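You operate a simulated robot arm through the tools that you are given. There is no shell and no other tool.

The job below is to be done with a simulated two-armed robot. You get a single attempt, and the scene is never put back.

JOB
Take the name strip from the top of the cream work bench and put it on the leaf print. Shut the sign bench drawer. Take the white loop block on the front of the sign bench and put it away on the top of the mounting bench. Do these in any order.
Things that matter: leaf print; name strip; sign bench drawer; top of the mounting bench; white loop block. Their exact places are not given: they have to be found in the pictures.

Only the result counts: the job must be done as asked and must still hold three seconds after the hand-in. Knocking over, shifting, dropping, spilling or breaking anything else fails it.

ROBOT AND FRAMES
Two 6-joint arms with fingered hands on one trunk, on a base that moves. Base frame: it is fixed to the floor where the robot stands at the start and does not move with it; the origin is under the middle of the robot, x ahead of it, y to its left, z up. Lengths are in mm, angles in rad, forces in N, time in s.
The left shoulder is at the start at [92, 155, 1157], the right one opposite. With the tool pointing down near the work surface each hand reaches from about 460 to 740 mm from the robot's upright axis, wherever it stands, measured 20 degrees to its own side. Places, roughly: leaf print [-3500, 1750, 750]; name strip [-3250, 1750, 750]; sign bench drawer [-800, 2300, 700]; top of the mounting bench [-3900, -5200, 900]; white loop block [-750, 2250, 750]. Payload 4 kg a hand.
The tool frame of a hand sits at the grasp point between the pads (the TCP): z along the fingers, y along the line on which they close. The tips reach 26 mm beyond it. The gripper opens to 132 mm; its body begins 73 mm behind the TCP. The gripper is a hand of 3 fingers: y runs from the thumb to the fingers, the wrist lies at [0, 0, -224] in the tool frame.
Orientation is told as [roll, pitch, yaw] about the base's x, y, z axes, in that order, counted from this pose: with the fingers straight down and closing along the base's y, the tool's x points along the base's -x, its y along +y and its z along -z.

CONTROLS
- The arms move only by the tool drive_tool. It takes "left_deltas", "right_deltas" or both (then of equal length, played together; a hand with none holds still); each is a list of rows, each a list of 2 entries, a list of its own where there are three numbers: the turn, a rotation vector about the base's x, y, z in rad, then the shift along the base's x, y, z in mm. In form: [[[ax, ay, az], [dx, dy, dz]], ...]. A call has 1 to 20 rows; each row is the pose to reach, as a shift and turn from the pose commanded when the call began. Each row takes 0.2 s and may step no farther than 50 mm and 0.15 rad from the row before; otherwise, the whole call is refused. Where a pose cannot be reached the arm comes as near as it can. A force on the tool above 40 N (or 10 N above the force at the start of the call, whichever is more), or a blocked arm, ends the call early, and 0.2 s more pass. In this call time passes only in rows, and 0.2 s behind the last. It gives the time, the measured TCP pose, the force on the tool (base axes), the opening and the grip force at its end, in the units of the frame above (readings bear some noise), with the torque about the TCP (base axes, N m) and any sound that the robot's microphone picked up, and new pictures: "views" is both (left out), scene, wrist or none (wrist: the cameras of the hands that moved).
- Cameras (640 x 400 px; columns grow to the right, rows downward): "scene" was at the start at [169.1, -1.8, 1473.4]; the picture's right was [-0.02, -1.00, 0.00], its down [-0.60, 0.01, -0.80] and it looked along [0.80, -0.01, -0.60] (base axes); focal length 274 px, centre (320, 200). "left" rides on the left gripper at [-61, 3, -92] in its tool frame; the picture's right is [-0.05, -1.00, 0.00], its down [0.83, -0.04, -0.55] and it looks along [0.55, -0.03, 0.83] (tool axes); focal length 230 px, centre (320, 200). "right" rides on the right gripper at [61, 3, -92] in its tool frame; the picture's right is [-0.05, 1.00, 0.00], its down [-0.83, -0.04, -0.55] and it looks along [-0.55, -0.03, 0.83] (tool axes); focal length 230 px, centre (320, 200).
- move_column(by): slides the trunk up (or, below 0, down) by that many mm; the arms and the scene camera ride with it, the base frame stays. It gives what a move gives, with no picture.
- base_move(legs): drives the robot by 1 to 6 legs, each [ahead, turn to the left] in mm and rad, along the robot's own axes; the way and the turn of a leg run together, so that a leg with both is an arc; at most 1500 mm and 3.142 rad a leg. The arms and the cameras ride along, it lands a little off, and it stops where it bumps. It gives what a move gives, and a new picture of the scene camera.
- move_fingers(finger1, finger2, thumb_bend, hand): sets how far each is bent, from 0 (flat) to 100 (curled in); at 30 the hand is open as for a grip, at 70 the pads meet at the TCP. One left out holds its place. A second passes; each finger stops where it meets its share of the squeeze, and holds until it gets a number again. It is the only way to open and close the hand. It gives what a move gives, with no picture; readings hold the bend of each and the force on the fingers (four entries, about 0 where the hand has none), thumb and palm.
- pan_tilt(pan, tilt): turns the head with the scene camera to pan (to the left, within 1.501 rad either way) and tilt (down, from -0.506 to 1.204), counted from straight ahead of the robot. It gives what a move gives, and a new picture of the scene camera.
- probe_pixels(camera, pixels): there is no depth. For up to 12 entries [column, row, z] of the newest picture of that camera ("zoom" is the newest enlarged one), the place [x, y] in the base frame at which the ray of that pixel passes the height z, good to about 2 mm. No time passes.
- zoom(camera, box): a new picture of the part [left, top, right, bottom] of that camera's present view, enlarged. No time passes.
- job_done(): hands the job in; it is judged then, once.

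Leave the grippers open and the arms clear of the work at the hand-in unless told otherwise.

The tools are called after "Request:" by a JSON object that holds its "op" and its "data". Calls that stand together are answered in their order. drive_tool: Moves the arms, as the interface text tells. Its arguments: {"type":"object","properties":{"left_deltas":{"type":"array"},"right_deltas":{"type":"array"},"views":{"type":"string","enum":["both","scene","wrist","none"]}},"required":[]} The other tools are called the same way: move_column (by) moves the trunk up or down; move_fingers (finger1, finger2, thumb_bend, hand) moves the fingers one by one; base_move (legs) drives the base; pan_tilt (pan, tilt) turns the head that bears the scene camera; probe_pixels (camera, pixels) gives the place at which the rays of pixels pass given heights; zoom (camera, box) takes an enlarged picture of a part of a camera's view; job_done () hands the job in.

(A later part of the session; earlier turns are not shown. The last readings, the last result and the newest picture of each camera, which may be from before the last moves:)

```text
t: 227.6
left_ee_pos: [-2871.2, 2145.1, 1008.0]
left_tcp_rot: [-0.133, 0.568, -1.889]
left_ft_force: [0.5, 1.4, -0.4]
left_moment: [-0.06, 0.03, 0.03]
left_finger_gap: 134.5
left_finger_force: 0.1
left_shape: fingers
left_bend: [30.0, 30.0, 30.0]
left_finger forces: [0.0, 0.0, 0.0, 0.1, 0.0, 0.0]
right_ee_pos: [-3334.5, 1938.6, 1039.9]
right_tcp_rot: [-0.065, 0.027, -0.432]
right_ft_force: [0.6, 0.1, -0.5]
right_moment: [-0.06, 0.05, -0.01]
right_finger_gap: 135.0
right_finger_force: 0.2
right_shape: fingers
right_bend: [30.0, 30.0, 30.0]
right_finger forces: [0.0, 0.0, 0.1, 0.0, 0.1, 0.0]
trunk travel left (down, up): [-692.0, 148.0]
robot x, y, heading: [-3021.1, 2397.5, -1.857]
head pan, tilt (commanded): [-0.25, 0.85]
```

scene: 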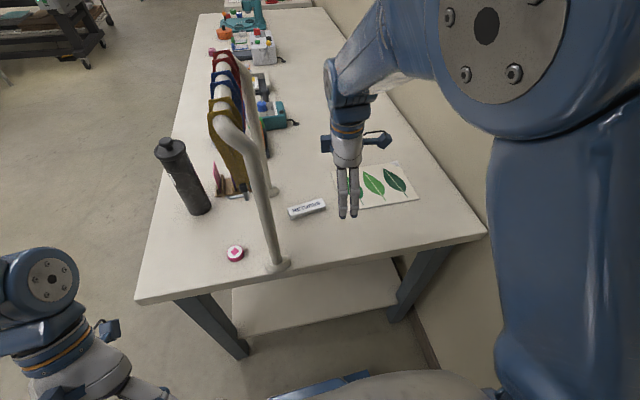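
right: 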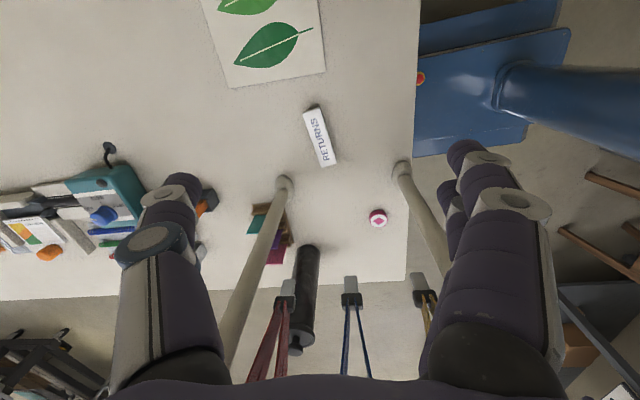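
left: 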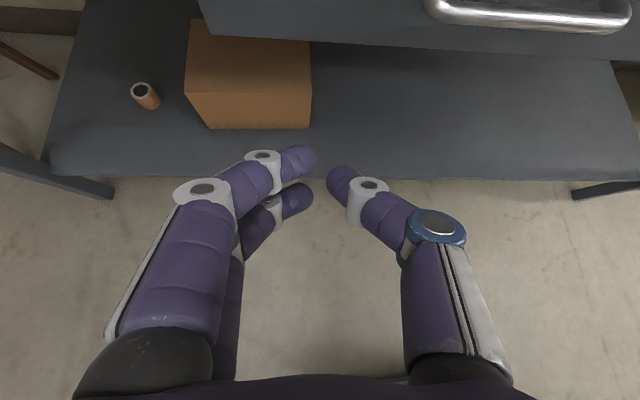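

I pre-shape the right fingers (≈74 mm gap) and move over the strip at z≈1040, levelling.

Request:
{"op": "move_fingers", "data": {"hand": "right", "finger1": 48, "finger2": 48, "thumb_bend": 48}}

Request:
{"op": "drive_tool", "data": {"right_deltas": [[[0.016, -0.017, 0], [11, -35, 0]], [[0.032, -0.034, 0], [23, -70, 0]], [[0.048, -0.052, 0], [34, -104, 0]]], "views": "both"}}

```text
t: 228.6
left_ee_pos: [-2874.1, 2135.7, 1006.5]
left_tcp_rot: [-0.133, 0.576, -1.889]
left_ft_force: [-1.4, -0.7, -0.3]
left_moment: [0.03, -0.01, 0.01]
left_finger_gap: 134.4
left_finger_force: 0.0
left_shape: fingers
left_bend: [30.0, 30.0, 30.0]
left_finger forces: [0.0, 0.0, 0.1, 0.0, 0.0, 0.0]
right_ee_pos: [-3337.2, 1928.8, 1034.5]
right_tcp_rot: [-0.053, 0.028, -0.431]
right_ft_force: [0.3, -1.0, -0.7]
right_moment: [0.03, -0.03, 0.0]
right_finger_gap: 75.2
right_finger_force: 0.1
right_shape: fingers
right_bend: [48.0, 48.0, 48.0]
right_finger forces: [0.0, 0.1, 0.0, 0.0, 0.1, 0.0]
trunk travel left (down, up): [-692.0, 148.0]
robot x, y, heading: [-3019.1, 2397.4, -1.861]
head pan, tilt (commanded): [-0.25, 0.85]
```

```text
t: 229.4
left_ee_pos: [-2873.7, 2135.2, 1007.0]
left_tcp_rot: [-0.133, 0.575, -1.891]
left_ft_force: [-0.5, -0.7, 0.7]
left_moment: [0.02, -0.01, 0.0]
left_finger_gap: 134.4
left_finger_force: 0.1
left_shape: fingers
left_bend: [30.0, 30.0, 30.0]
left_finger forces: [0.0, 0.0, 0.1, 0.1, 0.0, 0.1]
right_ee_pos: [-3301.8, 1825.5, 1034.9]
right_tcp_rot: [0.012, 0.002, -0.434]
right_ft_force: [-0.2, -0.2, 0.8]
right_moment: [-0.03, -0.02, 0.03]
right_finger_gap: 75.0
right_finger_force: 0.0
right_shape: fingers
right_bend: [48.0, 48.0, 48.0]
right_finger forces: [0.0, 0.0, 0.0, 0.0, 0.0, 0.1]
trunk travel left (down, up): [-692.0, 148.0]
robot x, y, heading: [-3022.2, 2394.1, -1.857]
head pan, tilt (commanded): [-0.25, 0.85]
```

scene: 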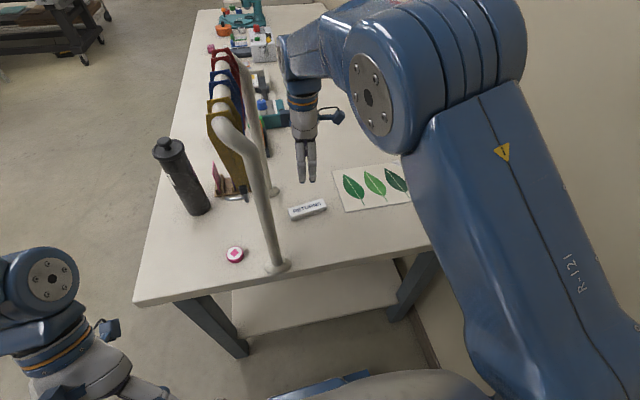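
right: 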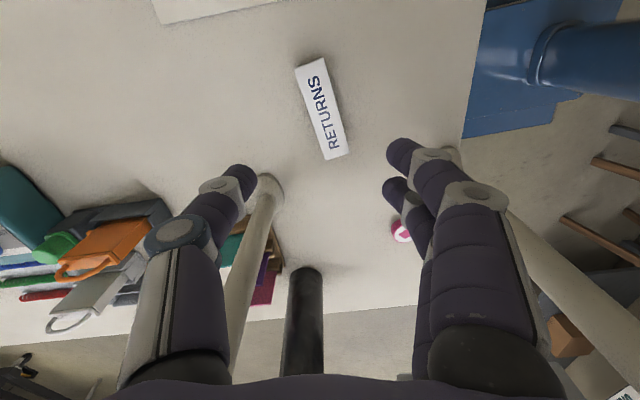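

The hand reached (−3302,1826,1035) cleanly. I measure the strip again from this closer view.

Request:
{"op": "zoom", "data": {"camera": "right", "box": [272, 45, 368, 165]}}

Request:
{"op": "probe_pixels", "data": {"camera": "right", "pixels": [[320, 110, 867], [295, 68, 867], [322, 58, 867], [347, 153, 867], [324, 160, 867], [268, 190, 855], [450, 155, 855]]}}

```text
3.33 times, centred on (320, 105) of right
```

zoom: 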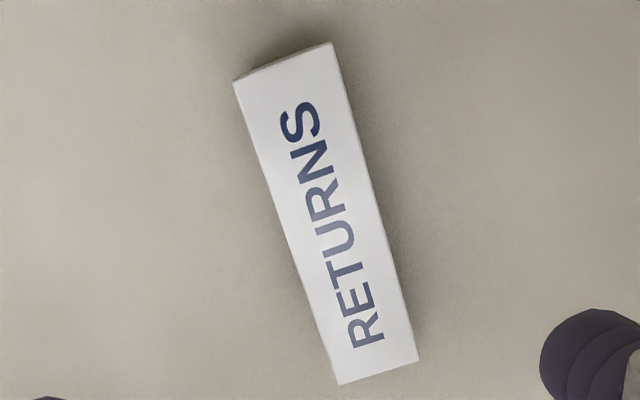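

```text
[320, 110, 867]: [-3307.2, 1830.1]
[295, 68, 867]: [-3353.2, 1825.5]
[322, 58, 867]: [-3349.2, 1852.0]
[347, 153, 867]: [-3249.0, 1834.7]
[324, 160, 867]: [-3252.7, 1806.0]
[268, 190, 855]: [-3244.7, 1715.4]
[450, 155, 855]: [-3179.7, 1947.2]
```

Strip centre (−3301,1830), axis off the hand's by ~0.25 rad. I try a little more yaw (+0.1) from here.

Request:
{"op": "drive_tool", "data": {"right_deltas": [[[0, 0, 0.1], [0, 0, 0]]], "views": "none"}}

```text
t: 229.8
left_ee_pos: [-2874.8, 2137.1, 1007.6]
left_tcp_rot: [-0.132, 0.577, -1.889]
left_ft_force: [-0.9, -0.1, -0.2]
left_moment: [0.01, 0.0, 0.03]
left_finger_gap: 134.3
left_finger_force: 0.0
left_shape: fingers
left_bend: [30.0, 30.0, 30.0]
left_finger forces: [0.0, 0.0, 0.0, 0.1, 0.1, 0.0]
right_ee_pos: [-3303.0, 1825.5, 1035.7]
right_tcp_rot: [0.011, 0.002, -0.332]
right_ft_force: [0.2, -0.3, 0.3]
right_moment: [0.04, -0.05, 0.02]
right_finger_gap: 75.0
right_finger_force: 0.0
right_shape: fingers
right_bend: [48.0, 48.0, 48.0]
right_finger forces: [0.0, 0.0, 0.0, 0.0, 0.1, 0.0]
trunk travel left (down, up): [-692.0, 148.0]
robot x, y, heading: [-3018.5, 2397.9, -1.857]
head pan, tilt (commanded): [-0.25, 0.85]
```

It worked (yaw −0.332). I try another +0.1.

Request:
{"op": "drive_tool", "data": {"right_deltas": [[[0, 0, 0.1], [0, 0, 0]]], "views": "none"}}

```text
t: 230.2
left_ee_pos: [-2874.0, 2135.9, 1007.0]
left_tcp_rot: [-0.132, 0.576, -1.889]
left_ft_force: [0.4, 0.0, 0.6]
left_moment: [-0.02, 0.0, 0.0]
left_finger_gap: 134.5
left_finger_force: 0.0
left_shape: fingers
left_bend: [30.0, 30.0, 30.0]
left_finger forces: [0.0, 0.0, 0.0, 0.0, 0.0, 0.0]
right_ee_pos: [-3299.6, 1821.6, 1034.9]
right_tcp_rot: [0.012, 0.01, -0.292]
right_ft_force: [0.4, 0.3, 0.1]
right_moment: [0.01, -0.01, 0.01]
right_finger_gap: 75.0
right_finger_force: 0.1
right_shape: fingers
right_bend: [48.0, 48.0, 48.0]
right_finger forces: [0.1, 0.1, 0.0, 0.0, 0.0, 0.0]
right hand out of reach, approached as far as the arm can: row 1
trunk travel left (down, up): [-692.0, 148.0]
robot x, y, heading: [-3021.5, 2397.9, -1.858]
head pan, tilt (commanded): [-0.25, 0.85]
```

Yaw limit here is about −0.29; I back off slightly to −0.34, centre on the strip, and descend to z≈935.

Request:
{"op": "drive_tool", "data": {"right_deltas": [[[0, 0, -0.05], [-1, 7, -25]], [[0, 0, -0.05], [-1, 7, -60]], [[0, 0, -0.05], [-1, 7, -100]]], "views": "both"}}

Request:
{"op": "zoom", "data": {"camera": "right", "box": [180, 40, 460, 240]}}

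```text
t: 231.0
left_ee_pos: [-2874.5, 2133.2, 1007.1]
left_tcp_rot: [-0.134, 0.576, -1.891]
left_ft_force: [0.2, -0.6, 0.6]
left_moment: [0.0, 0.01, 0.0]
left_finger_gap: 134.5
left_finger_force: 0.0
left_shape: fingers
left_bend: [30.0, 30.0, 30.0]
left_finger forces: [0.0, 0.0, 0.0, 0.1, 0.0, 0.0]
right_ee_pos: [-3301.8, 1825.8, 933.8]
right_tcp_rot: [0.013, 0.009, -0.343]
right_ft_force: [-0.6, 0.1, -0.9]
right_moment: [0.04, 0.0, 0.02]
right_finger_gap: 75.0
right_finger_force: 0.0
right_shape: fingers
right_bend: [48.0, 48.0, 48.0]
right_finger forces: [0.1, 0.0, 0.0, 0.0, 0.0, 0.0]
trunk travel left (down, up): [-692.0, 148.0]
robot x, y, heading: [-3021.9, 2395.6, -1.862]
head pan, tilt (commanded): [-0.25, 0.85]
```

scene: 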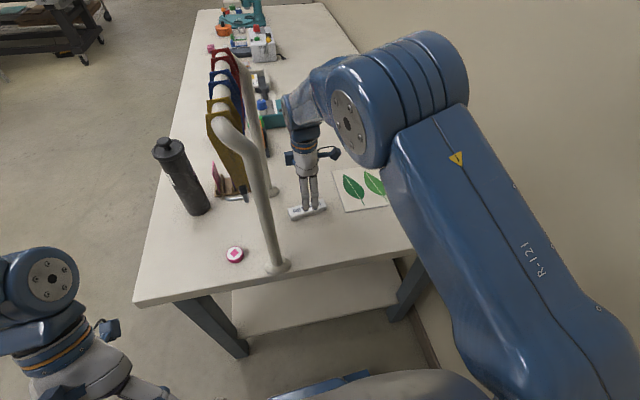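
right: 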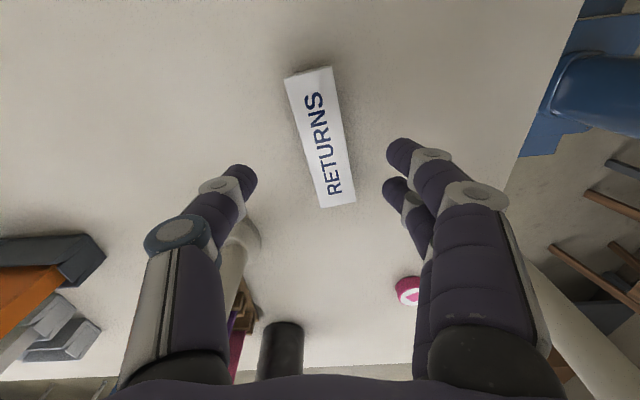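

```text
2.00 times, centred on (320, 140) of right
```

zoom: 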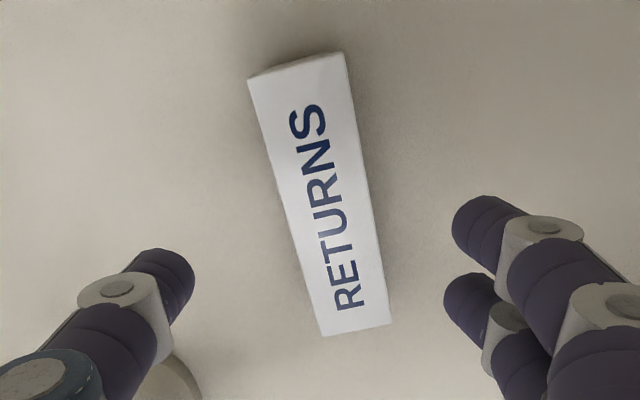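

I re-probe the strip's corners in this view to refine the centring.

Request:
{"op": "probe_pixels", "data": {"camera": "right", "pixels": [[284, 79, 867], [332.5, 66, 867], [356, 202.5, 867], [321, 208.5, 867], [284, 79, 875], [332.5, 66, 875], [356, 202.5, 875], [321, 208.5, 875]]}}

```text
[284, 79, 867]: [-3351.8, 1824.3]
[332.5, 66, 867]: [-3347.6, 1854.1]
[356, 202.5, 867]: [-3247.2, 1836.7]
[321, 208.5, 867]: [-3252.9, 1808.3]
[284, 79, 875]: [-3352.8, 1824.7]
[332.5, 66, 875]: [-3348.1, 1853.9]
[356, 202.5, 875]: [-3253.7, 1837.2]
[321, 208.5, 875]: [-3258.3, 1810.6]
```

Centre is within 5 mm of the hand. I descend to z≈898 with a tiny shift.

Request:
{"op": "drive_tool", "data": {"right_deltas": [[[0, 0, 0], [2, 5, -18]], [[0, 0, 0], [2, 5, -30]], [[0, 0, 0], [2, 5, -36]]], "views": "wrist"}}

Request:
{"op": "move_fingers", "data": {"hand": "right", "finger1": 55, "finger2": 55, "thumb_bend": 55}}

Request:
{"op": "zoom", "data": {"camera": "right", "box": [180, 60, 460, 260]}}

```text
t: 231.8
left_ee_pos: [-2874.8, 2137.1, 1006.8]
left_tcp_rot: [-0.132, 0.576, -1.89]
left_ft_force: [-0.4, -0.9, 0.8]
left_moment: [0.04, 0.0, 0.02]
left_finger_gap: 134.7
left_finger_force: 0.0
left_shape: fingers
left_bend: [30.0, 30.0, 30.0]
left_finger forces: [0.0, 0.1, 0.0, 0.0, 0.0, 0.0]
right_ee_pos: [-3299.1, 1834.1, 898.3]
right_tcp_rot: [0.012, 0.011, -0.343]
right_ft_force: [0.8, -0.4, 0.3]
right_moment: [0.01, -0.02, 0.03]
right_finger_gap: 75.3
right_finger_force: 0.2
right_shape: fingers
right_bend: [48.0, 48.0, 48.0]
right_finger forces: [0.1, 0.0, 0.0, 0.0, 0.0, 0.1]
trunk travel left (down, up): [-692.0, 148.0]
robot x, y, heading: [-3019.1, 2401.3, -1.86]
head pan, tilt (commanded): [-0.25, 0.85]
```

right: 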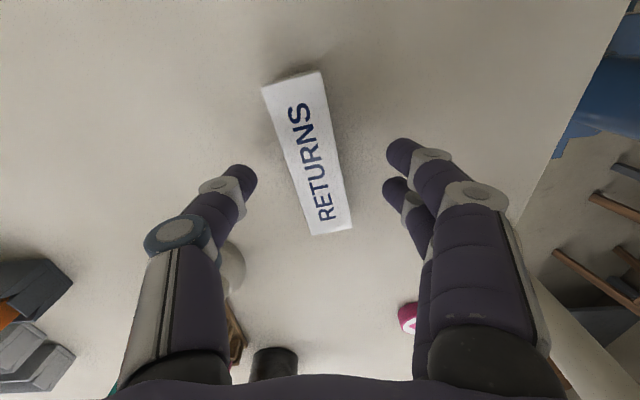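

```text
t: 232.8
left_ee_pos: [-2874.0, 2135.4, 1006.8]
left_tcp_rot: [-0.134, 0.576, -1.893]
left_ft_force: [0.3, 0.0, 0.2]
left_moment: [0.01, 0.05, 0.02]
left_finger_gap: 134.4
left_finger_force: 0.1
left_shape: fingers
left_bend: [30.0, 30.0, 30.0]
left_finger forces: [0.1, 0.1, 0.1, 0.0, 0.0, 0.0]
right_ee_pos: [-3299.0, 1833.2, 898.9]
right_tcp_rot: [0.011, 0.009, -0.342]
right_ft_force: [0.2, -0.4, -0.3]
right_moment: [0.0, -0.06, -0.01]
right_finger_gap: 52.0
right_finger_force: 0.1
right_shape: fingers
right_bend: [55.0, 55.0, 55.0]
right_finger forces: [0.0, 0.0, 0.0, 0.0, 0.1, 0.0]
trunk travel left (down, up): [-692.0, 148.0]
robot x, y, heading: [-3021.1, 2395.7, -1.859]
head pan, tilt (commanded): [-0.25, 0.85]
```

```text
2.00 times, centred on (320, 160) of right
```

zoom: 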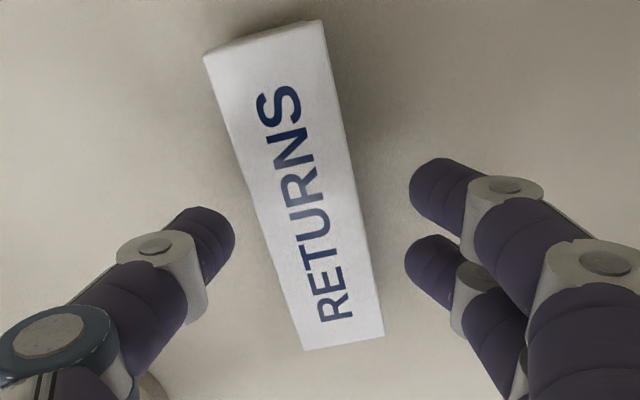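

The fingers flank the strip. I shift ~9 mm along the strip toward its middle and lower in small steps until the tips just touch the bench.

Request:
{"op": "drive_tool", "data": {"right_deltas": [[[0, 0, 0], [-5, 0, -2]], [[0, 0, 0], [-9, 1, -4]], [[0, 0, 0], [-9, 1, -6]]], "views": "none"}}

```text
t: 233.6
left_ee_pos: [-2874.0, 2135.9, 1005.7]
left_tcp_rot: [-0.133, 0.577, -1.89]
left_ft_force: [0.3, 0.0, 0.1]
left_moment: [0.0, 0.01, 0.02]
left_finger_gap: 134.7
left_finger_force: 0.1
left_shape: fingers
left_bend: [30.0, 30.0, 30.0]
left_finger forces: [0.0, 0.0, 0.0, 0.0, 0.0, 0.1]
right_ee_pos: [-3308.5, 1834.7, 893.9]
right_tcp_rot: [0.012, 0.01, -0.341]
right_ft_force: [0.0, -0.9, -0.2]
right_moment: [-0.01, 0.0, 0.0]
right_finger_gap: 51.9
right_finger_force: 0.0
right_shape: fingers
right_bend: [55.0, 55.0, 55.0]
right_finger forces: [0.0, 0.0, 0.0, 0.0, 0.0, 0.0]
trunk travel left (down, up): [-692.0, 148.0]
robot x, y, heading: [-3018.9, 2397.1, -1.86]
head pan, tilt (commanded): [-0.25, 0.85]
```

Request:
{"op": "drive_tool", "data": {"right_deltas": [[[0, 0, 0], [0, 0, -2]], [[0, 0, 0], [0, 0, -4]]], "views": "none"}}

```text
t: 234.2
left_ee_pos: [-2873.9, 2135.7, 1007.3]
left_tcp_rot: [-0.133, 0.576, -1.89]
left_ft_force: [0.7, 0.3, 0.3]
left_moment: [-0.01, 0.01, 0.0]
left_finger_gap: 134.5
left_finger_force: 0.0
left_shape: fingers
left_bend: [30.0, 30.0, 30.0]
left_finger forces: [0.0, 0.0, 0.0, 0.1, 0.0, 0.1]
right_ee_pos: [-3307.9, 1834.4, 889.7]
right_tcp_rot: [0.013, 0.008, -0.343]
right_ft_force: [-0.5, -0.1, 0.4]
right_moment: [0.02, 0.01, 0.01]
right_finger_gap: 52.0
right_finger_force: 0.0
right_shape: fingers
right_bend: [55.0, 55.0, 55.0]
right_finger forces: [0.0, 0.0, 0.0, 0.1, 0.0, 0.1]
trunk travel left (down, up): [-692.0, 148.0]
robot x, y, heading: [-3020.2, 2399.8, -1.86]
head pan, tilt (commanded): [-0.25, 0.85]
```

No contact at z 889.7 yet. I continue by 2 mm steps.

Request:
{"op": "drive_tool", "data": {"right_deltas": [[[0, 0, 0], [0, 0, -1.5]], [[0, 0, 0], [0, 0, -3]]], "views": "none"}}

```text
t: 234.8
left_ee_pos: [-2873.9, 2136.6, 1005.8]
left_tcp_rot: [-0.133, 0.577, -1.89]
left_ft_force: [0.1, -0.3, -0.4]
left_moment: [-0.04, -0.01, 0.0]
left_finger_gap: 134.5
left_finger_force: 0.0
left_shape: fingers
left_bend: [30.0, 30.0, 30.0]
left_finger forces: [0.0, 0.0, 0.1, 0.0, 0.0, 0.1]
right_ee_pos: [-3308.1, 1835.9, 886.1]
right_tcp_rot: [0.013, 0.008, -0.341]
right_ft_force: [-0.9, 0.3, 0.0]
right_moment: [0.0, 0.01, 0.01]
right_finger_gap: 51.9
right_finger_force: 0.0
right_shape: fingers
right_bend: [55.0, 55.0, 55.0]
right_finger forces: [0.0, 0.0, 0.0, 0.0, 0.1, 0.1]
trunk travel left (down, up): [-692.0, 148.0]
robot x, y, heading: [-3021.8, 2399.7, -1.86]
head pan, tilt (commanded): [-0.25, 0.85]
```

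Request:
{"op": "drive_tool", "data": {"right_deltas": [[[0, 0, 0], [0, 0, -1.5]], [[0, 0, 0], [0, 0, -3]]], "views": "wrist"}}

Request:
{"op": "zoom", "data": {"camera": "right", "box": [180, 60, 460, 260]}}

Request:
{"op": "zoom", "data": {"camera": "scene", "box": [265, 140, 365, 230]}}

```text
t: 235.4
left_ee_pos: [-2874.3, 2136.6, 1007.5]
left_tcp_rot: [-0.134, 0.576, -1.89]
left_ft_force: [-0.5, -1.3, 0.5]
left_moment: [0.02, -0.03, -0.01]
left_finger_gap: 134.5
left_finger_force: 0.0
left_shape: fingers
left_bend: [30.0, 30.0, 30.0]
left_finger forces: [0.0, 0.0, 0.1, 0.1, 0.0, 0.0]
right_ee_pos: [-3309.3, 1834.1, 883.2]
right_tcp_rot: [0.012, 0.009, -0.341]
right_ft_force: [0.1, -0.2, -0.2]
right_moment: [0.03, -0.02, 0.03]
right_finger_gap: 51.7
right_finger_force: 0.0
right_shape: fingers
right_bend: [55.0, 55.0, 55.0]
right_finger forces: [0.0, 0.0, 0.0, 0.0, 0.0, 0.1]
trunk travel left (down, up): [-692.0, 148.0]
robot x, y, heading: [-3024.1, 2396.5, -1.864]
head pan, tilt (commanded): [-0.25, 0.85]
```

right: 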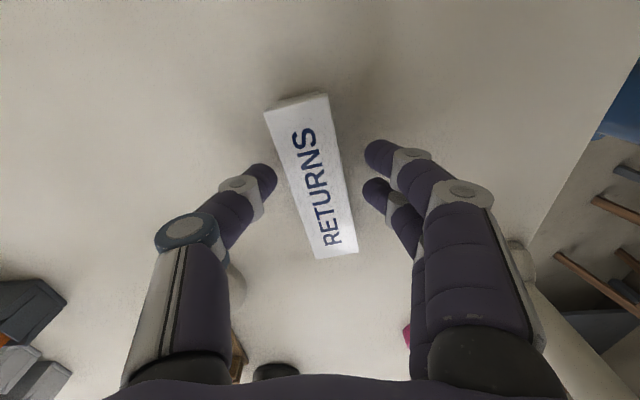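

```text
2.00 times, centred on (320, 160) of right
```

zoom: 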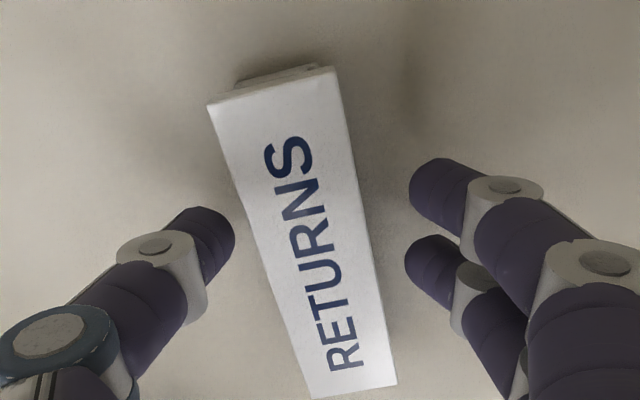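

```text
4.44 times, centred on (315, 185) of scene
```

zoom: 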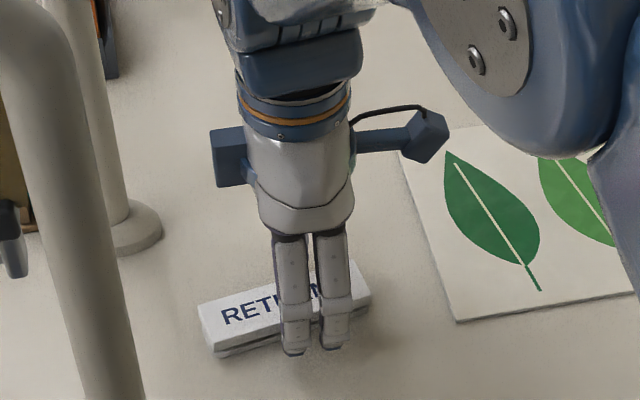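

Still no contact at 883; the bench here is a bit lower than estimated. I continue down carefully.

Request:
{"op": "drive_tool", "data": {"right_deltas": [[[0, 0, 0], [3, 0, -1.5]], [[0, 0, 0], [3, 0, -3]]], "views": "none"}}

Request:
{"op": "drive_tool", "data": {"right_deltas": [[[0, 0, 0], [0, 0, -1.5]], [[0, 0, 0], [0, 0, -3]]], "views": "none"}}

```text
t: 236.0
left_ee_pos: [-2874.1, 2136.0, 1007.1]
left_tcp_rot: [-0.131, 0.577, -1.89]
left_ft_force: [-0.8, 0.2, -0.4]
left_moment: [0.0, 0.05, -0.01]
left_finger_gap: 134.4
left_finger_force: 0.0
left_shape: fingers
left_bend: [30.0, 30.0, 30.0]
left_finger forces: [0.0, 0.2, 0.0, 0.1, 0.0, 0.1]
right_ee_pos: [-3305.7, 1834.1, 880.3]
right_tcp_rot: [0.01, 0.009, -0.341]
right_ft_force: [0.2, -0.3, 0.5]
right_moment: [-0.04, -0.04, 0.01]
right_finger_gap: 51.7
right_finger_force: 0.1
right_shape: fingers
right_bend: [55.0, 55.0, 55.0]
right_finger forces: [0.1, 0.0, 0.0, 0.0, 0.1, 0.0]
trunk travel left (down, up): [-692.0, 148.0]
robot x, y, heading: [-3020.5, 2398.4, -1.856]
head pan, tilt (commanded): [-0.25, 0.85]
```

```text
t: 236.6
left_ee_pos: [-2875.0, 2135.9, 1006.0]
left_tcp_rot: [-0.132, 0.576, -1.89]
left_ft_force: [-0.2, 0.5, -0.9]
left_moment: [-0.02, 0.0, -0.01]
left_finger_gap: 134.8
left_finger_force: 0.1
left_shape: fingers
left_bend: [30.0, 30.0, 30.0]
left_finger forces: [0.0, 0.1, 0.0, 0.0, 0.0, 0.0]
right_ee_pos: [-3304.8, 1834.0, 876.3]
right_tcp_rot: [0.012, 0.008, -0.343]
right_ft_force: [0.0, 0.1, 0.2]
right_moment: [0.02, 0.03, 0.01]
right_finger_gap: 52.0
right_finger_force: 0.1
right_shape: fingers
right_bend: [55.0, 55.0, 55.0]
right_finger forces: [0.0, 0.0, 0.0, 0.0, 0.0, 0.1]
trunk travel left (down, up): [-692.0, 148.0]
robot x, y, heading: [-3021.9, 2396.8, -1.859]
head pan, tilt (commanded): [-0.25, 0.85]
```

Request:
{"op": "drive_tool", "data": {"right_deltas": [[[0, 0, 0], [0, 0, -1.5]], [[0, 0, 0], [0, 0, -3]]], "views": "none"}}

Request:
{"op": "drive_tool", "data": {"right_deltas": [[[0, 0, 0], [0, 0, -1.5]], [[0, 0, 0], [0, 0, -3]]], "views": "wrist"}}

Request:
{"op": "zoom", "data": {"camera": "scene", "box": [265, 140, 365, 230]}}

```text
t: 237.2
left_ee_pos: [-2874.8, 2135.9, 1007.9]
left_tcp_rot: [-0.133, 0.576, -1.89]
left_ft_force: [-0.1, 0.6, 1.0]
left_moment: [0.0, 0.01, 0.0]
left_finger_gap: 134.4
left_finger_force: 0.0
left_shape: fingers
left_bend: [30.0, 30.0, 30.0]
left_finger forces: [0.0, 0.0, 0.1, 0.1, 0.0, 0.0]
right_ee_pos: [-3305.5, 1834.4, 875.4]
right_tcp_rot: [0.012, 0.008, -0.343]
right_ft_force: [-0.4, -0.5, 0.6]
right_moment: [0.0, 0.01, -0.03]
right_finger_gap: 52.1
right_finger_force: 0.0
right_shape: fingers
right_bend: [55.0, 55.0, 55.0]
right_finger forces: [0.0, 0.0, 0.0, 0.1, 0.1, 0.0]
trunk travel left (down, up): [-692.0, 148.0]
robot x, y, heading: [-3020.9, 2396.0, -1.86]
head pan, tilt (commanded): [-0.25, 0.85]
```

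```text
t: 237.8
left_ee_pos: [-2873.5, 2136.7, 1006.1]
left_tcp_rot: [-0.133, 0.575, -1.89]
left_ft_force: [-0.4, -1.1, 0.1]
left_moment: [0.0, 0.03, 0.01]
left_finger_gap: 134.3
left_finger_force: 0.1
left_shape: fingers
left_bend: [30.0, 30.0, 30.0]
left_finger forces: [0.0, 0.1, 0.0, 0.0, 0.0, 0.0]
right_ee_pos: [-3305.0, 1834.7, 872.5]
right_tcp_rot: [0.009, 0.009, -0.341]
right_ft_force: [-0.1, -0.3, 8.6]
right_moment: [-0.39, 0.08, 0.01]
right_finger_gap: 51.9
right_finger_force: 4.6
right_shape: fingers
right_bend: [55.0, 55.0, 55.0]
right_finger forces: [0.1, 0.0, 0.0, 0.1, 9.3, 0.0]
trunk travel left (down, up): [-692.0, 148.0]
robot x, y, heading: [-3021.2, 2399.7, -1.857]
head pan, tilt (commanded): [-0.25, 0.85]
```

right: 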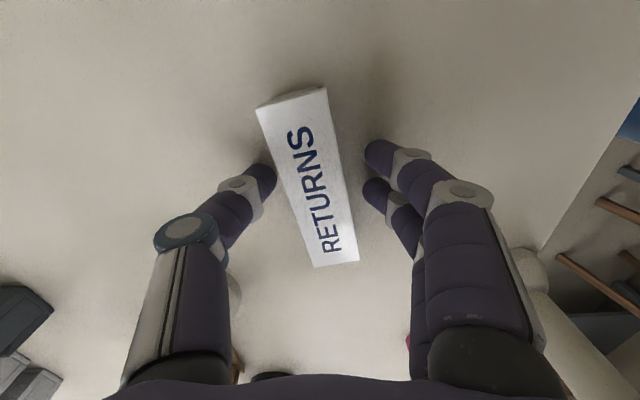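

```text
4.44 times, centred on (315, 185) of scene
```

zoom: 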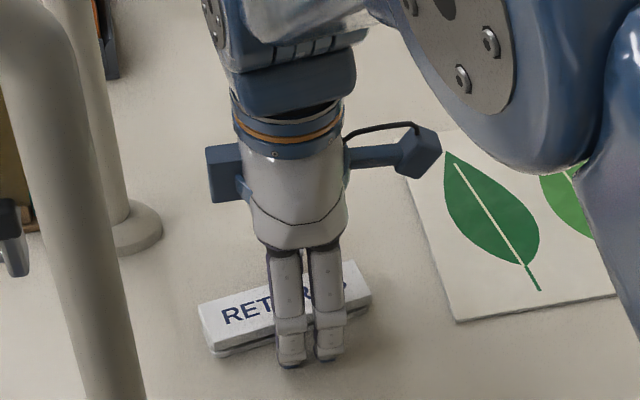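

The thumb tip now touches the bench (9 N at z 872.5). I raise 3 mm and close gently around the strip.

Request:
{"op": "drive_tool", "data": {"right_deltas": [[[0, 0, 0], [0, 0, 2]], [[0, 0, 0], [0, 2, 4]]], "views": "none"}}

Request:
{"op": "move_fingers", "data": {"hand": "right", "finger1": 60, "finger2": 60, "thumb_bend": 57}}

Request:
{"op": "zoom", "data": {"camera": "right", "box": [180, 60, 460, 260]}}

```text
t: 238.4
left_ee_pos: [-2874.1, 2136.1, 1005.9]
left_tcp_rot: [-0.132, 0.577, -1.891]
left_ft_force: [0.4, 0.3, -0.2]
left_moment: [-0.02, 0.02, -0.01]
left_finger_gap: 134.5
left_finger_force: 0.1
left_shape: fingers
left_bend: [30.0, 30.0, 30.0]
left_finger forces: [0.0, 0.0, 0.1, 0.0, 0.0, 0.0]
right_ee_pos: [-3305.2, 1836.3, 873.6]
right_tcp_rot: [0.014, 0.009, -0.339]
right_ft_force: [-0.1, 0.7, 0.2]
right_moment: [0.0, 0.01, 0.01]
right_finger_gap: 51.8
right_finger_force: 0.1
right_shape: fingers
right_bend: [55.0, 55.0, 55.0]
right_finger forces: [0.0, 0.1, 0.0, 0.1, 0.1, 0.0]
trunk travel left (down, up): [-692.0, 148.0]
robot x, y, heading: [-3015.6, 2397.3, -1.857]
head pan, tilt (commanded): [-0.25, 0.85]
```

```text
t: 239.4
left_ee_pos: [-2874.3, 2136.3, 1006.5]
left_tcp_rot: [-0.132, 0.574, -1.89]
left_ft_force: [0.0, 0.3, -0.3]
left_moment: [0.02, 0.01, 0.02]
left_finger_gap: 134.6
left_finger_force: 0.1
left_shape: fingers
left_bend: [30.0, 30.0, 30.0]
left_finger forces: [0.0, 0.0, 0.1, 0.0, 0.0, 0.0]
right_ee_pos: [-3304.1, 1837.0, 875.7]
right_tcp_rot: [0.012, 0.009, -0.34]
right_ft_force: [-0.1, -0.5, 0.2]
right_moment: [-0.01, 0.02, 0.0]
right_finger_gap: 42.0
right_finger_force: 0.0
right_shape: fingers
right_bend: [60.0, 60.0, 56.0]
right_finger forces: [0.0, 0.1, 0.0, 0.1, 0.1, 0.0]
trunk travel left (down, up): [-692.0, 148.0]
robot x, y, heading: [-3020.4, 2397.9, -1.858]
head pan, tilt (commanded): [-0.25, 0.85]
```

```text
2.00 times, centred on (320, 160) of right
```

zoom: 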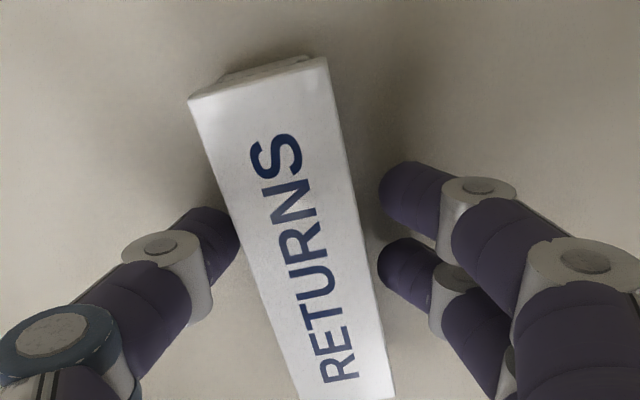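

The thumb and fingers sit beside (below the top of) the strip. I close further to grip.

Request:
{"op": "move_fingers", "data": {"hand": "right", "finger1": 66, "finger2": 66, "thumb_bend": 62}}

Request:
{"op": "zoom", "data": {"camera": "right", "box": [180, 60, 460, 260]}}

```text
t: 240.4
left_ee_pos: [-2874.2, 2135.1, 1006.9]
left_tcp_rot: [-0.134, 0.576, -1.89]
left_ft_force: [-0.1, -0.6, -0.2]
left_moment: [0.02, 0.0, -0.05]
left_finger_gap: 134.6
left_finger_force: 0.2
left_shape: fingers
left_bend: [30.0, 30.0, 30.0]
left_finger forces: [0.0, 0.0, 0.0, 0.0, 0.0, 0.1]
right_ee_pos: [-3304.9, 1835.9, 875.6]
right_tcp_rot: [0.012, 0.008, -0.342]
right_ft_force: [-0.8, 0.2, 0.4]
right_moment: [0.01, -0.03, -0.03]
right_finger_gap: 31.0
right_finger_force: 4.1
right_shape: fingers
right_bend: [64.0, 62.0, 60.0]
right_finger forces: [1.4, 2.5, 0.0, 0.1, 4.0, 0.0]
trunk travel left (down, up): [-692.0, 148.0]
robot x, y, heading: [-3022.7, 2398.1, -1.855]
head pan, tilt (commanded): [-0.25, 0.85]
```

```text
2.00 times, centred on (320, 160) of right
```

zoom: 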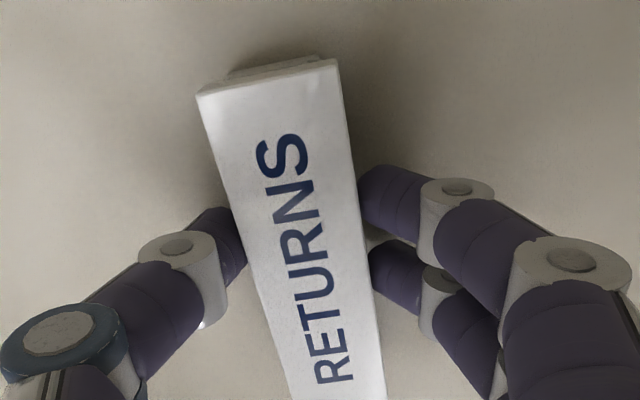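

Contact on all three fingers (≈4 N). I squeeze firmly.

Request:
{"op": "move_fingers", "data": {"hand": "right", "finger1": 76, "finger2": 76, "thumb_bend": 72}}

Request:
{"op": "zoom", "data": {"camera": "right", "box": [180, 60, 460, 260]}}

Request:
{"op": "zoom", "data": {"camera": "scene", "box": [265, 140, 365, 230]}}

```text
t: 241.4
left_ee_pos: [-2874.5, 2135.9, 1006.1]
left_tcp_rot: [-0.135, 0.576, -1.89]
left_ft_force: [-0.1, -0.1, -0.9]
left_moment: [0.02, 0.01, -0.02]
left_finger_gap: 134.5
left_finger_force: 0.0
left_shape: fingers
left_bend: [30.0, 30.0, 30.0]
left_finger forces: [0.0, 0.0, 0.0, 0.0, 0.0, 0.0]
right_ee_pos: [-3305.4, 1835.5, 874.0]
right_tcp_rot: [0.011, 0.008, -0.343]
right_ft_force: [-0.7, 0.1, -0.6]
right_moment: [0.02, 0.0, 0.0]
right_finger_gap: 28.7
right_finger_force: 20.7
right_shape: fingers
right_bend: [72.0, 71.0, 63.0]
right_finger forces: [9.6, 10.7, 0.0, 0.0, 20.1, 0.0]
trunk travel left (down, up): [-692.0, 148.0]
robot x, y, heading: [-3020.4, 2398.3, -1.857]
head pan, tilt (commanded): [-0.25, 0.85]
```

```text
2.00 times, centred on (320, 160) of right
```

zoom: 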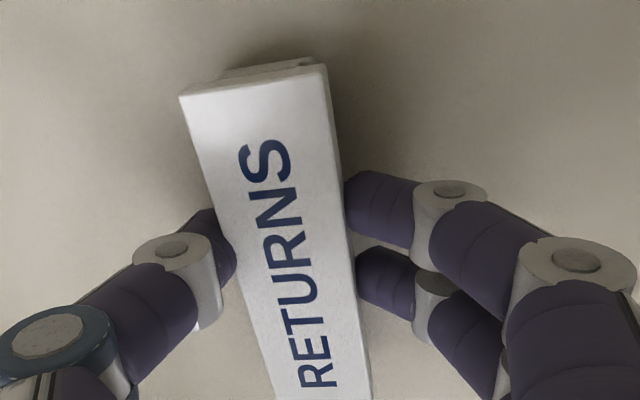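

```text
4.44 times, centred on (315, 185) of scene
```

zoom: 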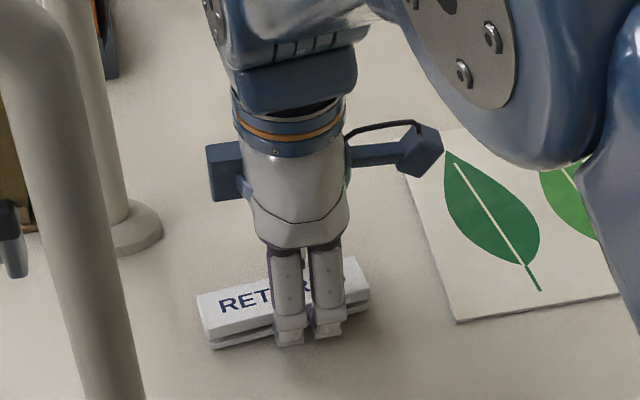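

Gripped at 20 N. I lift slowly by 36 mm and check.

Request:
{"op": "drive_tool", "data": {"right_deltas": [[[0, 0, 0], [0, 0, 6]], [[0, 0, 0], [0, 0, 14]], [[0, 0, 0], [0, 0, 24]], [[0, 0, 0], [0, 0, 36]]], "views": "both"}}

Request:
{"op": "zoom", "data": {"camera": "scene", "box": [265, 120, 365, 210]}}

```text
t: 242.4
left_ee_pos: [-2873.7, 2136.9, 1005.7]
left_tcp_rot: [-0.132, 0.576, -1.891]
left_ft_force: [-0.7, 0.5, -0.6]
left_moment: [-0.01, 0.01, 0.02]
left_finger_gap: 134.3
left_finger_force: 0.0
left_shape: fingers
left_bend: [30.0, 30.0, 30.0]
left_finger forces: [0.1, 0.1, 0.0, 0.0, 0.0, 0.0]
right_ee_pos: [-3305.5, 1837.5, 910.9]
right_tcp_rot: [0.012, 0.009, -0.342]
right_ft_force: [-0.4, 0.1, -0.2]
right_moment: [-0.01, 0.02, 0.0]
right_finger_gap: 28.9
right_finger_force: 19.6
right_shape: fingers
right_bend: [72.0, 71.0, 63.0]
right_finger forces: [9.6, 10.5, 0.1, 0.0, 20.3, 0.1]
trunk travel left (down, up): [-692.0, 148.0]
robot x, y, heading: [-3022.8, 2397.0, -1.856]
head pan, tilt (commanded): [-0.25, 0.85]
```

scene: 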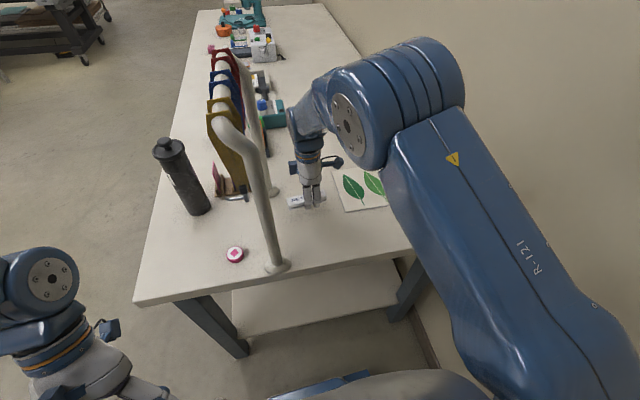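
right: 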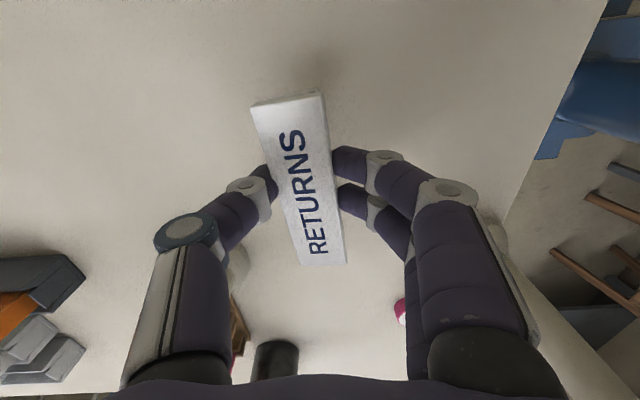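

```text
4.44 times, centred on (315, 165) of scene
```

zoom: 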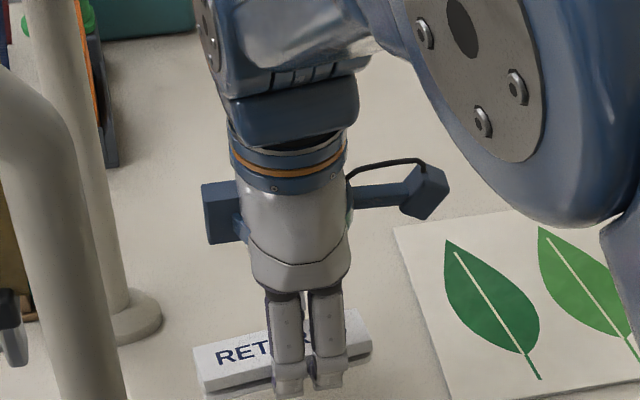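

The strip is lifted cleanly and level. I raise it and move right, away from the rack, turning the hand −0.2 rad to a comfortable yaw (which also lines the strip up with the print).

Request:
{"op": "drive_tool", "data": {"right_deltas": [[[0, 0, 0], [-5, 0, 25]], [[0, 0, -0.05], [-35, 6, 50]], [[0, 0, -0.1], [-65, 14, 65]], [[0, 0, -0.2], [-95, 22, 70]]], "views": "both"}}

```text
t: 243.4
left_ee_pos: [-2875.6, 2136.5, 1007.8]
left_tcp_rot: [-0.131, 0.577, -1.888]
left_ft_force: [0.5, 0.0, -0.4]
left_moment: [-0.01, 0.0, -0.02]
left_finger_gap: 134.3
left_finger_force: 0.1
left_shape: fingers
left_bend: [30.0, 30.0, 30.0]
left_finger forces: [0.0, 0.0, 0.1, 0.0, 0.0, 0.0]
right_ee_pos: [-3401.7, 1858.8, 980.3]
right_tcp_rot: [0.013, 0.006, -0.541]
right_ft_force: [0.7, -0.5, -1.4]
right_moment: [-0.03, -0.04, 0.03]
right_finger_gap: 28.7
right_finger_force: 20.3
right_shape: fingers
right_bend: [72.0, 71.0, 63.0]
right_finger forces: [9.6, 10.6, 0.0, 0.1, 20.2, 0.0]
trunk travel left (down, up): [-692.0, 148.0]
robot x, y, heading: [-3020.9, 2395.0, -1.858]
head pan, tilt (commanded): [-0.25, 0.85]
```

scene: 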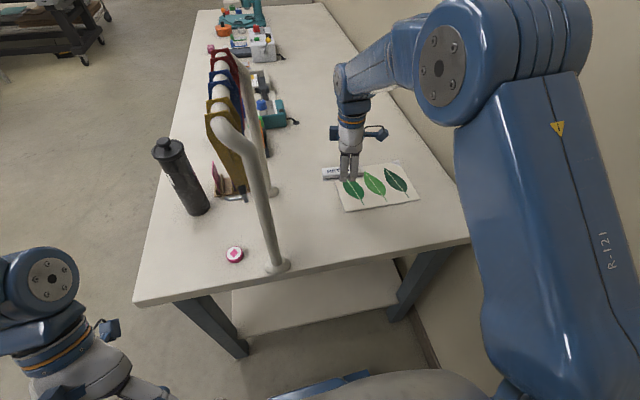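
right: 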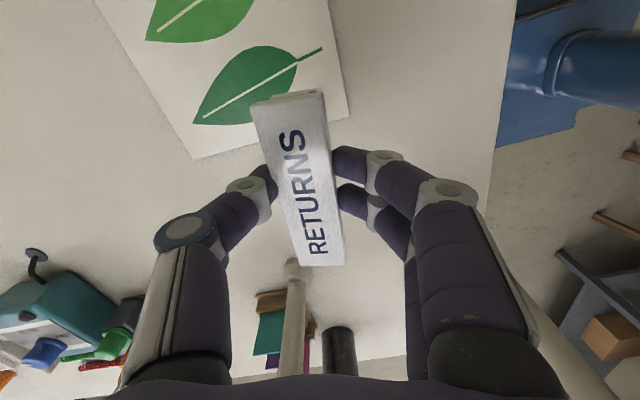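

The strip is held over the print's left edge. I zoom on the print and probe its corners from the scene camera and the wrist camera.

Request:
{"op": "zoom", "data": {"camera": "scene", "box": [310, 140, 440, 225]}}

Request:
{"op": "probe_pixels", "data": {"camera": "right", "pixels": [[195, 158, 838], [346, 113, 838], [195, 158, 850], [346, 113, 850]]}}

```text
4.71 times, centred on (375, 182) of scene
```

zoom: 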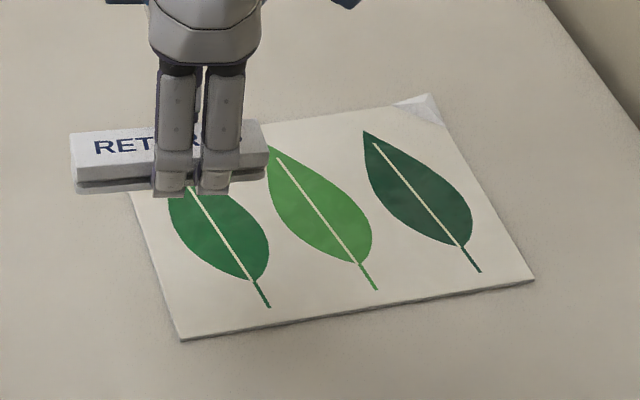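

```text
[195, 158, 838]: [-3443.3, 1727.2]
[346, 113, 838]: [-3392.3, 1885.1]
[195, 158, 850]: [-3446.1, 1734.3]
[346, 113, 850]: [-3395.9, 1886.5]
```

Request:
{"op": "probe_pixels", "data": {"camera": "zoom", "pixels": [[182, 340, 840], [533, 280, 840], [430, 95, 840], [182, 340, 850], [533, 280, 850], [430, 95, 850], [320, 215, 840]]}}

```text
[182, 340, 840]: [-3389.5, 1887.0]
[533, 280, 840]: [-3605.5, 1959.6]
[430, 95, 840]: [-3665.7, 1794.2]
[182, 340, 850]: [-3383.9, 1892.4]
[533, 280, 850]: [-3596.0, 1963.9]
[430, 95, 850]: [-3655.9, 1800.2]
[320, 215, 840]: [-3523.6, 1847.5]
```

Both cameras agree (top z≈839): print corners (−3391,1886), (−3605,1960), (−3665,1794), (−3444,1727). I aim the strip's centre at about (−3488,1864), well inside the print, and move there at height.

Request:
{"op": "drive_tool", "data": {"right_deltas": [[[0, 0, 0], [-30, 3, 0]], [[0, 0, 0], [-60, 7, 0]], [[0, 0, 0], [-90, 10, 0]]], "views": "both"}}

```text
t: 244.2
left_ee_pos: [-2874.8, 2135.3, 1005.6]
left_tcp_rot: [-0.133, 0.576, -1.888]
left_ft_force: [0.1, 0.7, -0.8]
left_moment: [-0.01, 0.02, -0.01]
left_finger_gap: 134.7
left_finger_force: 0.1
left_shape: fingers
left_bend: [30.0, 30.0, 30.0]
left_finger forces: [0.1, 0.1, 0.0, 0.0, 0.0, 0.1]
right_ee_pos: [-3489.7, 1868.2, 983.2]
right_tcp_rot: [0.012, 0.005, -0.537]
right_ft_force: [0.2, 0.2, -0.8]
right_moment: [0.02, -0.02, -0.03]
right_finger_gap: 28.5
right_finger_force: 19.9
right_shape: fingers
right_bend: [72.0, 71.0, 63.0]
right_finger forces: [9.6, 10.5, 0.0, 0.0, 20.2, 0.1]
trunk travel left (down, up): [-692.0, 148.0]
robot x, y, heading: [-3022.2, 2395.2, -1.863]
head pan, tilt (commanded): [-0.25, 0.85]
```

scene: 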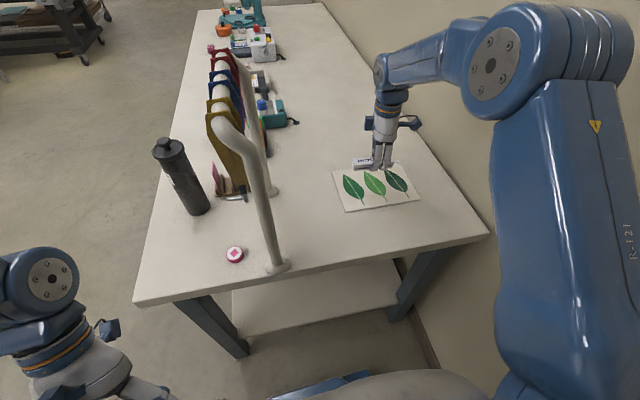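
right: 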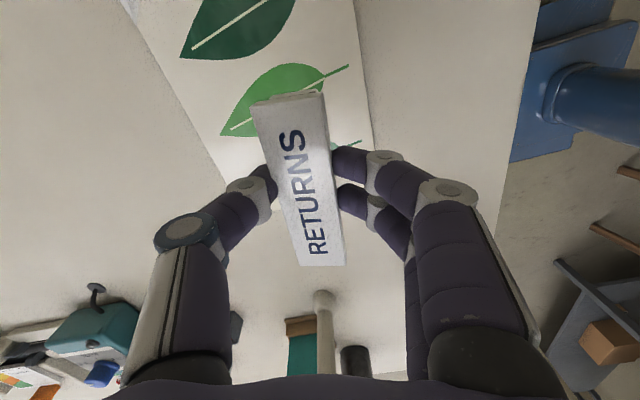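

Reached without trouble. I descend over the print to z≈895.

Request:
{"op": "drive_tool", "data": {"right_deltas": [[[0, 0, 0], [0, 0, -35]], [[0, 0, 0], [0, 0, -65]], [[0, 0, 0], [0, 0, -88]]], "views": "both"}}

Request:
{"op": "zoom", "data": {"camera": "scene", "box": [320, 140, 440, 225]}}

```text
t: 245.0
left_ee_pos: [-2873.8, 2137.0, 1006.0]
left_tcp_rot: [-0.133, 0.577, -1.89]
left_ft_force: [0.3, -0.1, -0.1]
left_moment: [0.01, 0.02, -0.01]
left_finger_gap: 134.7
left_finger_force: 0.1
left_shape: fingers
left_bend: [30.0, 30.0, 30.0]
left_finger forces: [0.0, 0.0, 0.0, 0.1, 0.1, 0.1]
right_ee_pos: [-3488.1, 1868.4, 891.3]
right_tcp_rot: [0.015, 0.007, -0.536]
right_ft_force: [-0.2, 0.4, -0.1]
right_moment: [0.0, -0.02, 0.0]
right_finger_gap: 28.8
right_finger_force: 20.3
right_shape: fingers
right_bend: [72.0, 71.0, 63.0]
right_finger forces: [9.8, 10.6, 0.0, 0.0, 20.2, 0.1]
trunk travel left (down, up): [-692.0, 148.0]
robot x, y, heading: [-3024.3, 2399.3, -1.856]
head pan, tilt (commanded): [-0.25, 0.85]
```

scene: 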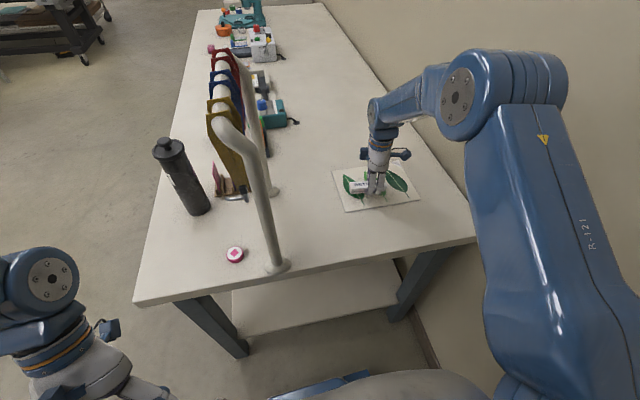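
right: 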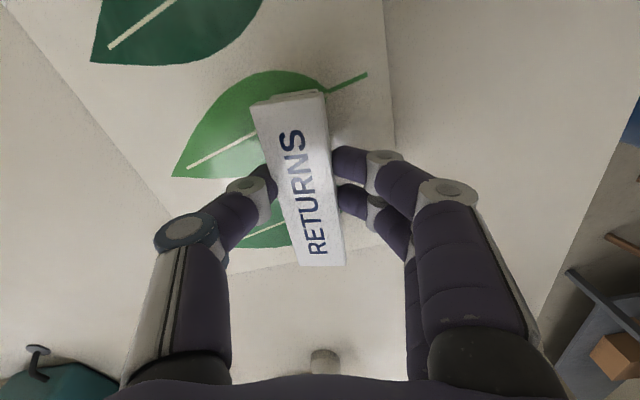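

```text
4.71 times, centred on (380, 182) of scene
```

zoom: 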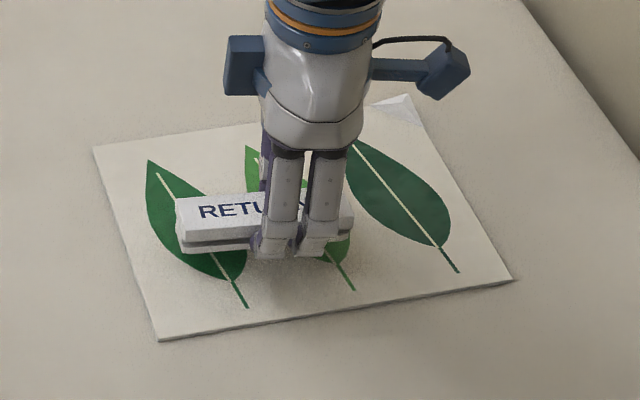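

The strip is well inside the print's outline. I lower it in small steps to contact.

Request:
{"op": "drive_tool", "data": {"right_deltas": [[[0, 0, 0], [0, 0, -5]], [[0, 0, 0], [0, 0, -9]], [[0, 0, 0], [0, 0, -12]]], "views": "none"}}

```text
t: 245.8
left_ee_pos: [-2873.2, 2136.0, 1006.5]
left_tcp_rot: [-0.133, 0.575, -1.891]
left_ft_force: [-0.7, -0.5, 0.0]
left_moment: [0.02, -0.03, 0.0]
left_finger_gap: 134.4
left_finger_force: 0.0
left_shape: fingers
left_bend: [30.0, 30.0, 30.0]
left_finger forces: [0.0, 0.1, 0.0, 0.0, 0.1, 0.1]
right_ee_pos: [-3489.6, 1869.7, 881.1]
right_tcp_rot: [0.013, 0.005, -0.537]
right_ft_force: [0.7, 0.5, -0.4]
right_moment: [-0.02, 0.0, 0.01]
right_finger_gap: 28.6
right_finger_force: 20.1
right_shape: fingers
right_bend: [72.0, 71.0, 63.0]
right_finger forces: [9.7, 10.5, 0.0, 0.0, 20.2, 0.0]
trunk travel left (down, up): [-692.0, 148.0]
robot x, y, heading: [-3023.3, 2397.9, -1.858]
head pan, tilt (commanded): [-0.25, 0.85]
```

Request:
{"op": "drive_tool", "data": {"right_deltas": [[[0, 0, 0], [0, 0, -2]], [[0, 0, 0], [0, 0, -4]]], "views": "none"}}

```text
t: 246.4
left_ee_pos: [-2875.2, 2136.7, 1006.9]
left_tcp_rot: [-0.131, 0.574, -1.89]
left_ft_force: [-0.2, 0.4, 0.3]
left_moment: [0.02, 0.0, -0.01]
left_finger_gap: 134.7
left_finger_force: 0.0
left_shape: fingers
left_bend: [30.0, 30.0, 30.0]
left_finger forces: [0.0, 0.0, 0.0, 0.0, 0.0, 0.1]
right_ee_pos: [-3488.7, 1869.2, 877.8]
right_tcp_rot: [0.012, 0.006, -0.537]
right_ft_force: [0.1, -0.4, 1.5]
right_moment: [-0.02, 0.03, -0.01]
right_finger_gap: 28.6
right_finger_force: 20.7
right_shape: fingers
right_bend: [72.0, 72.0, 63.0]
right_finger forces: [9.7, 10.7, 0.0, 0.0, 20.3, 0.0]
trunk travel left (down, up): [-692.0, 148.0]
robot x, y, heading: [-3017.8, 2396.3, -1.862]
head pan, tilt (commanded): [-0.25, 0.85]
```

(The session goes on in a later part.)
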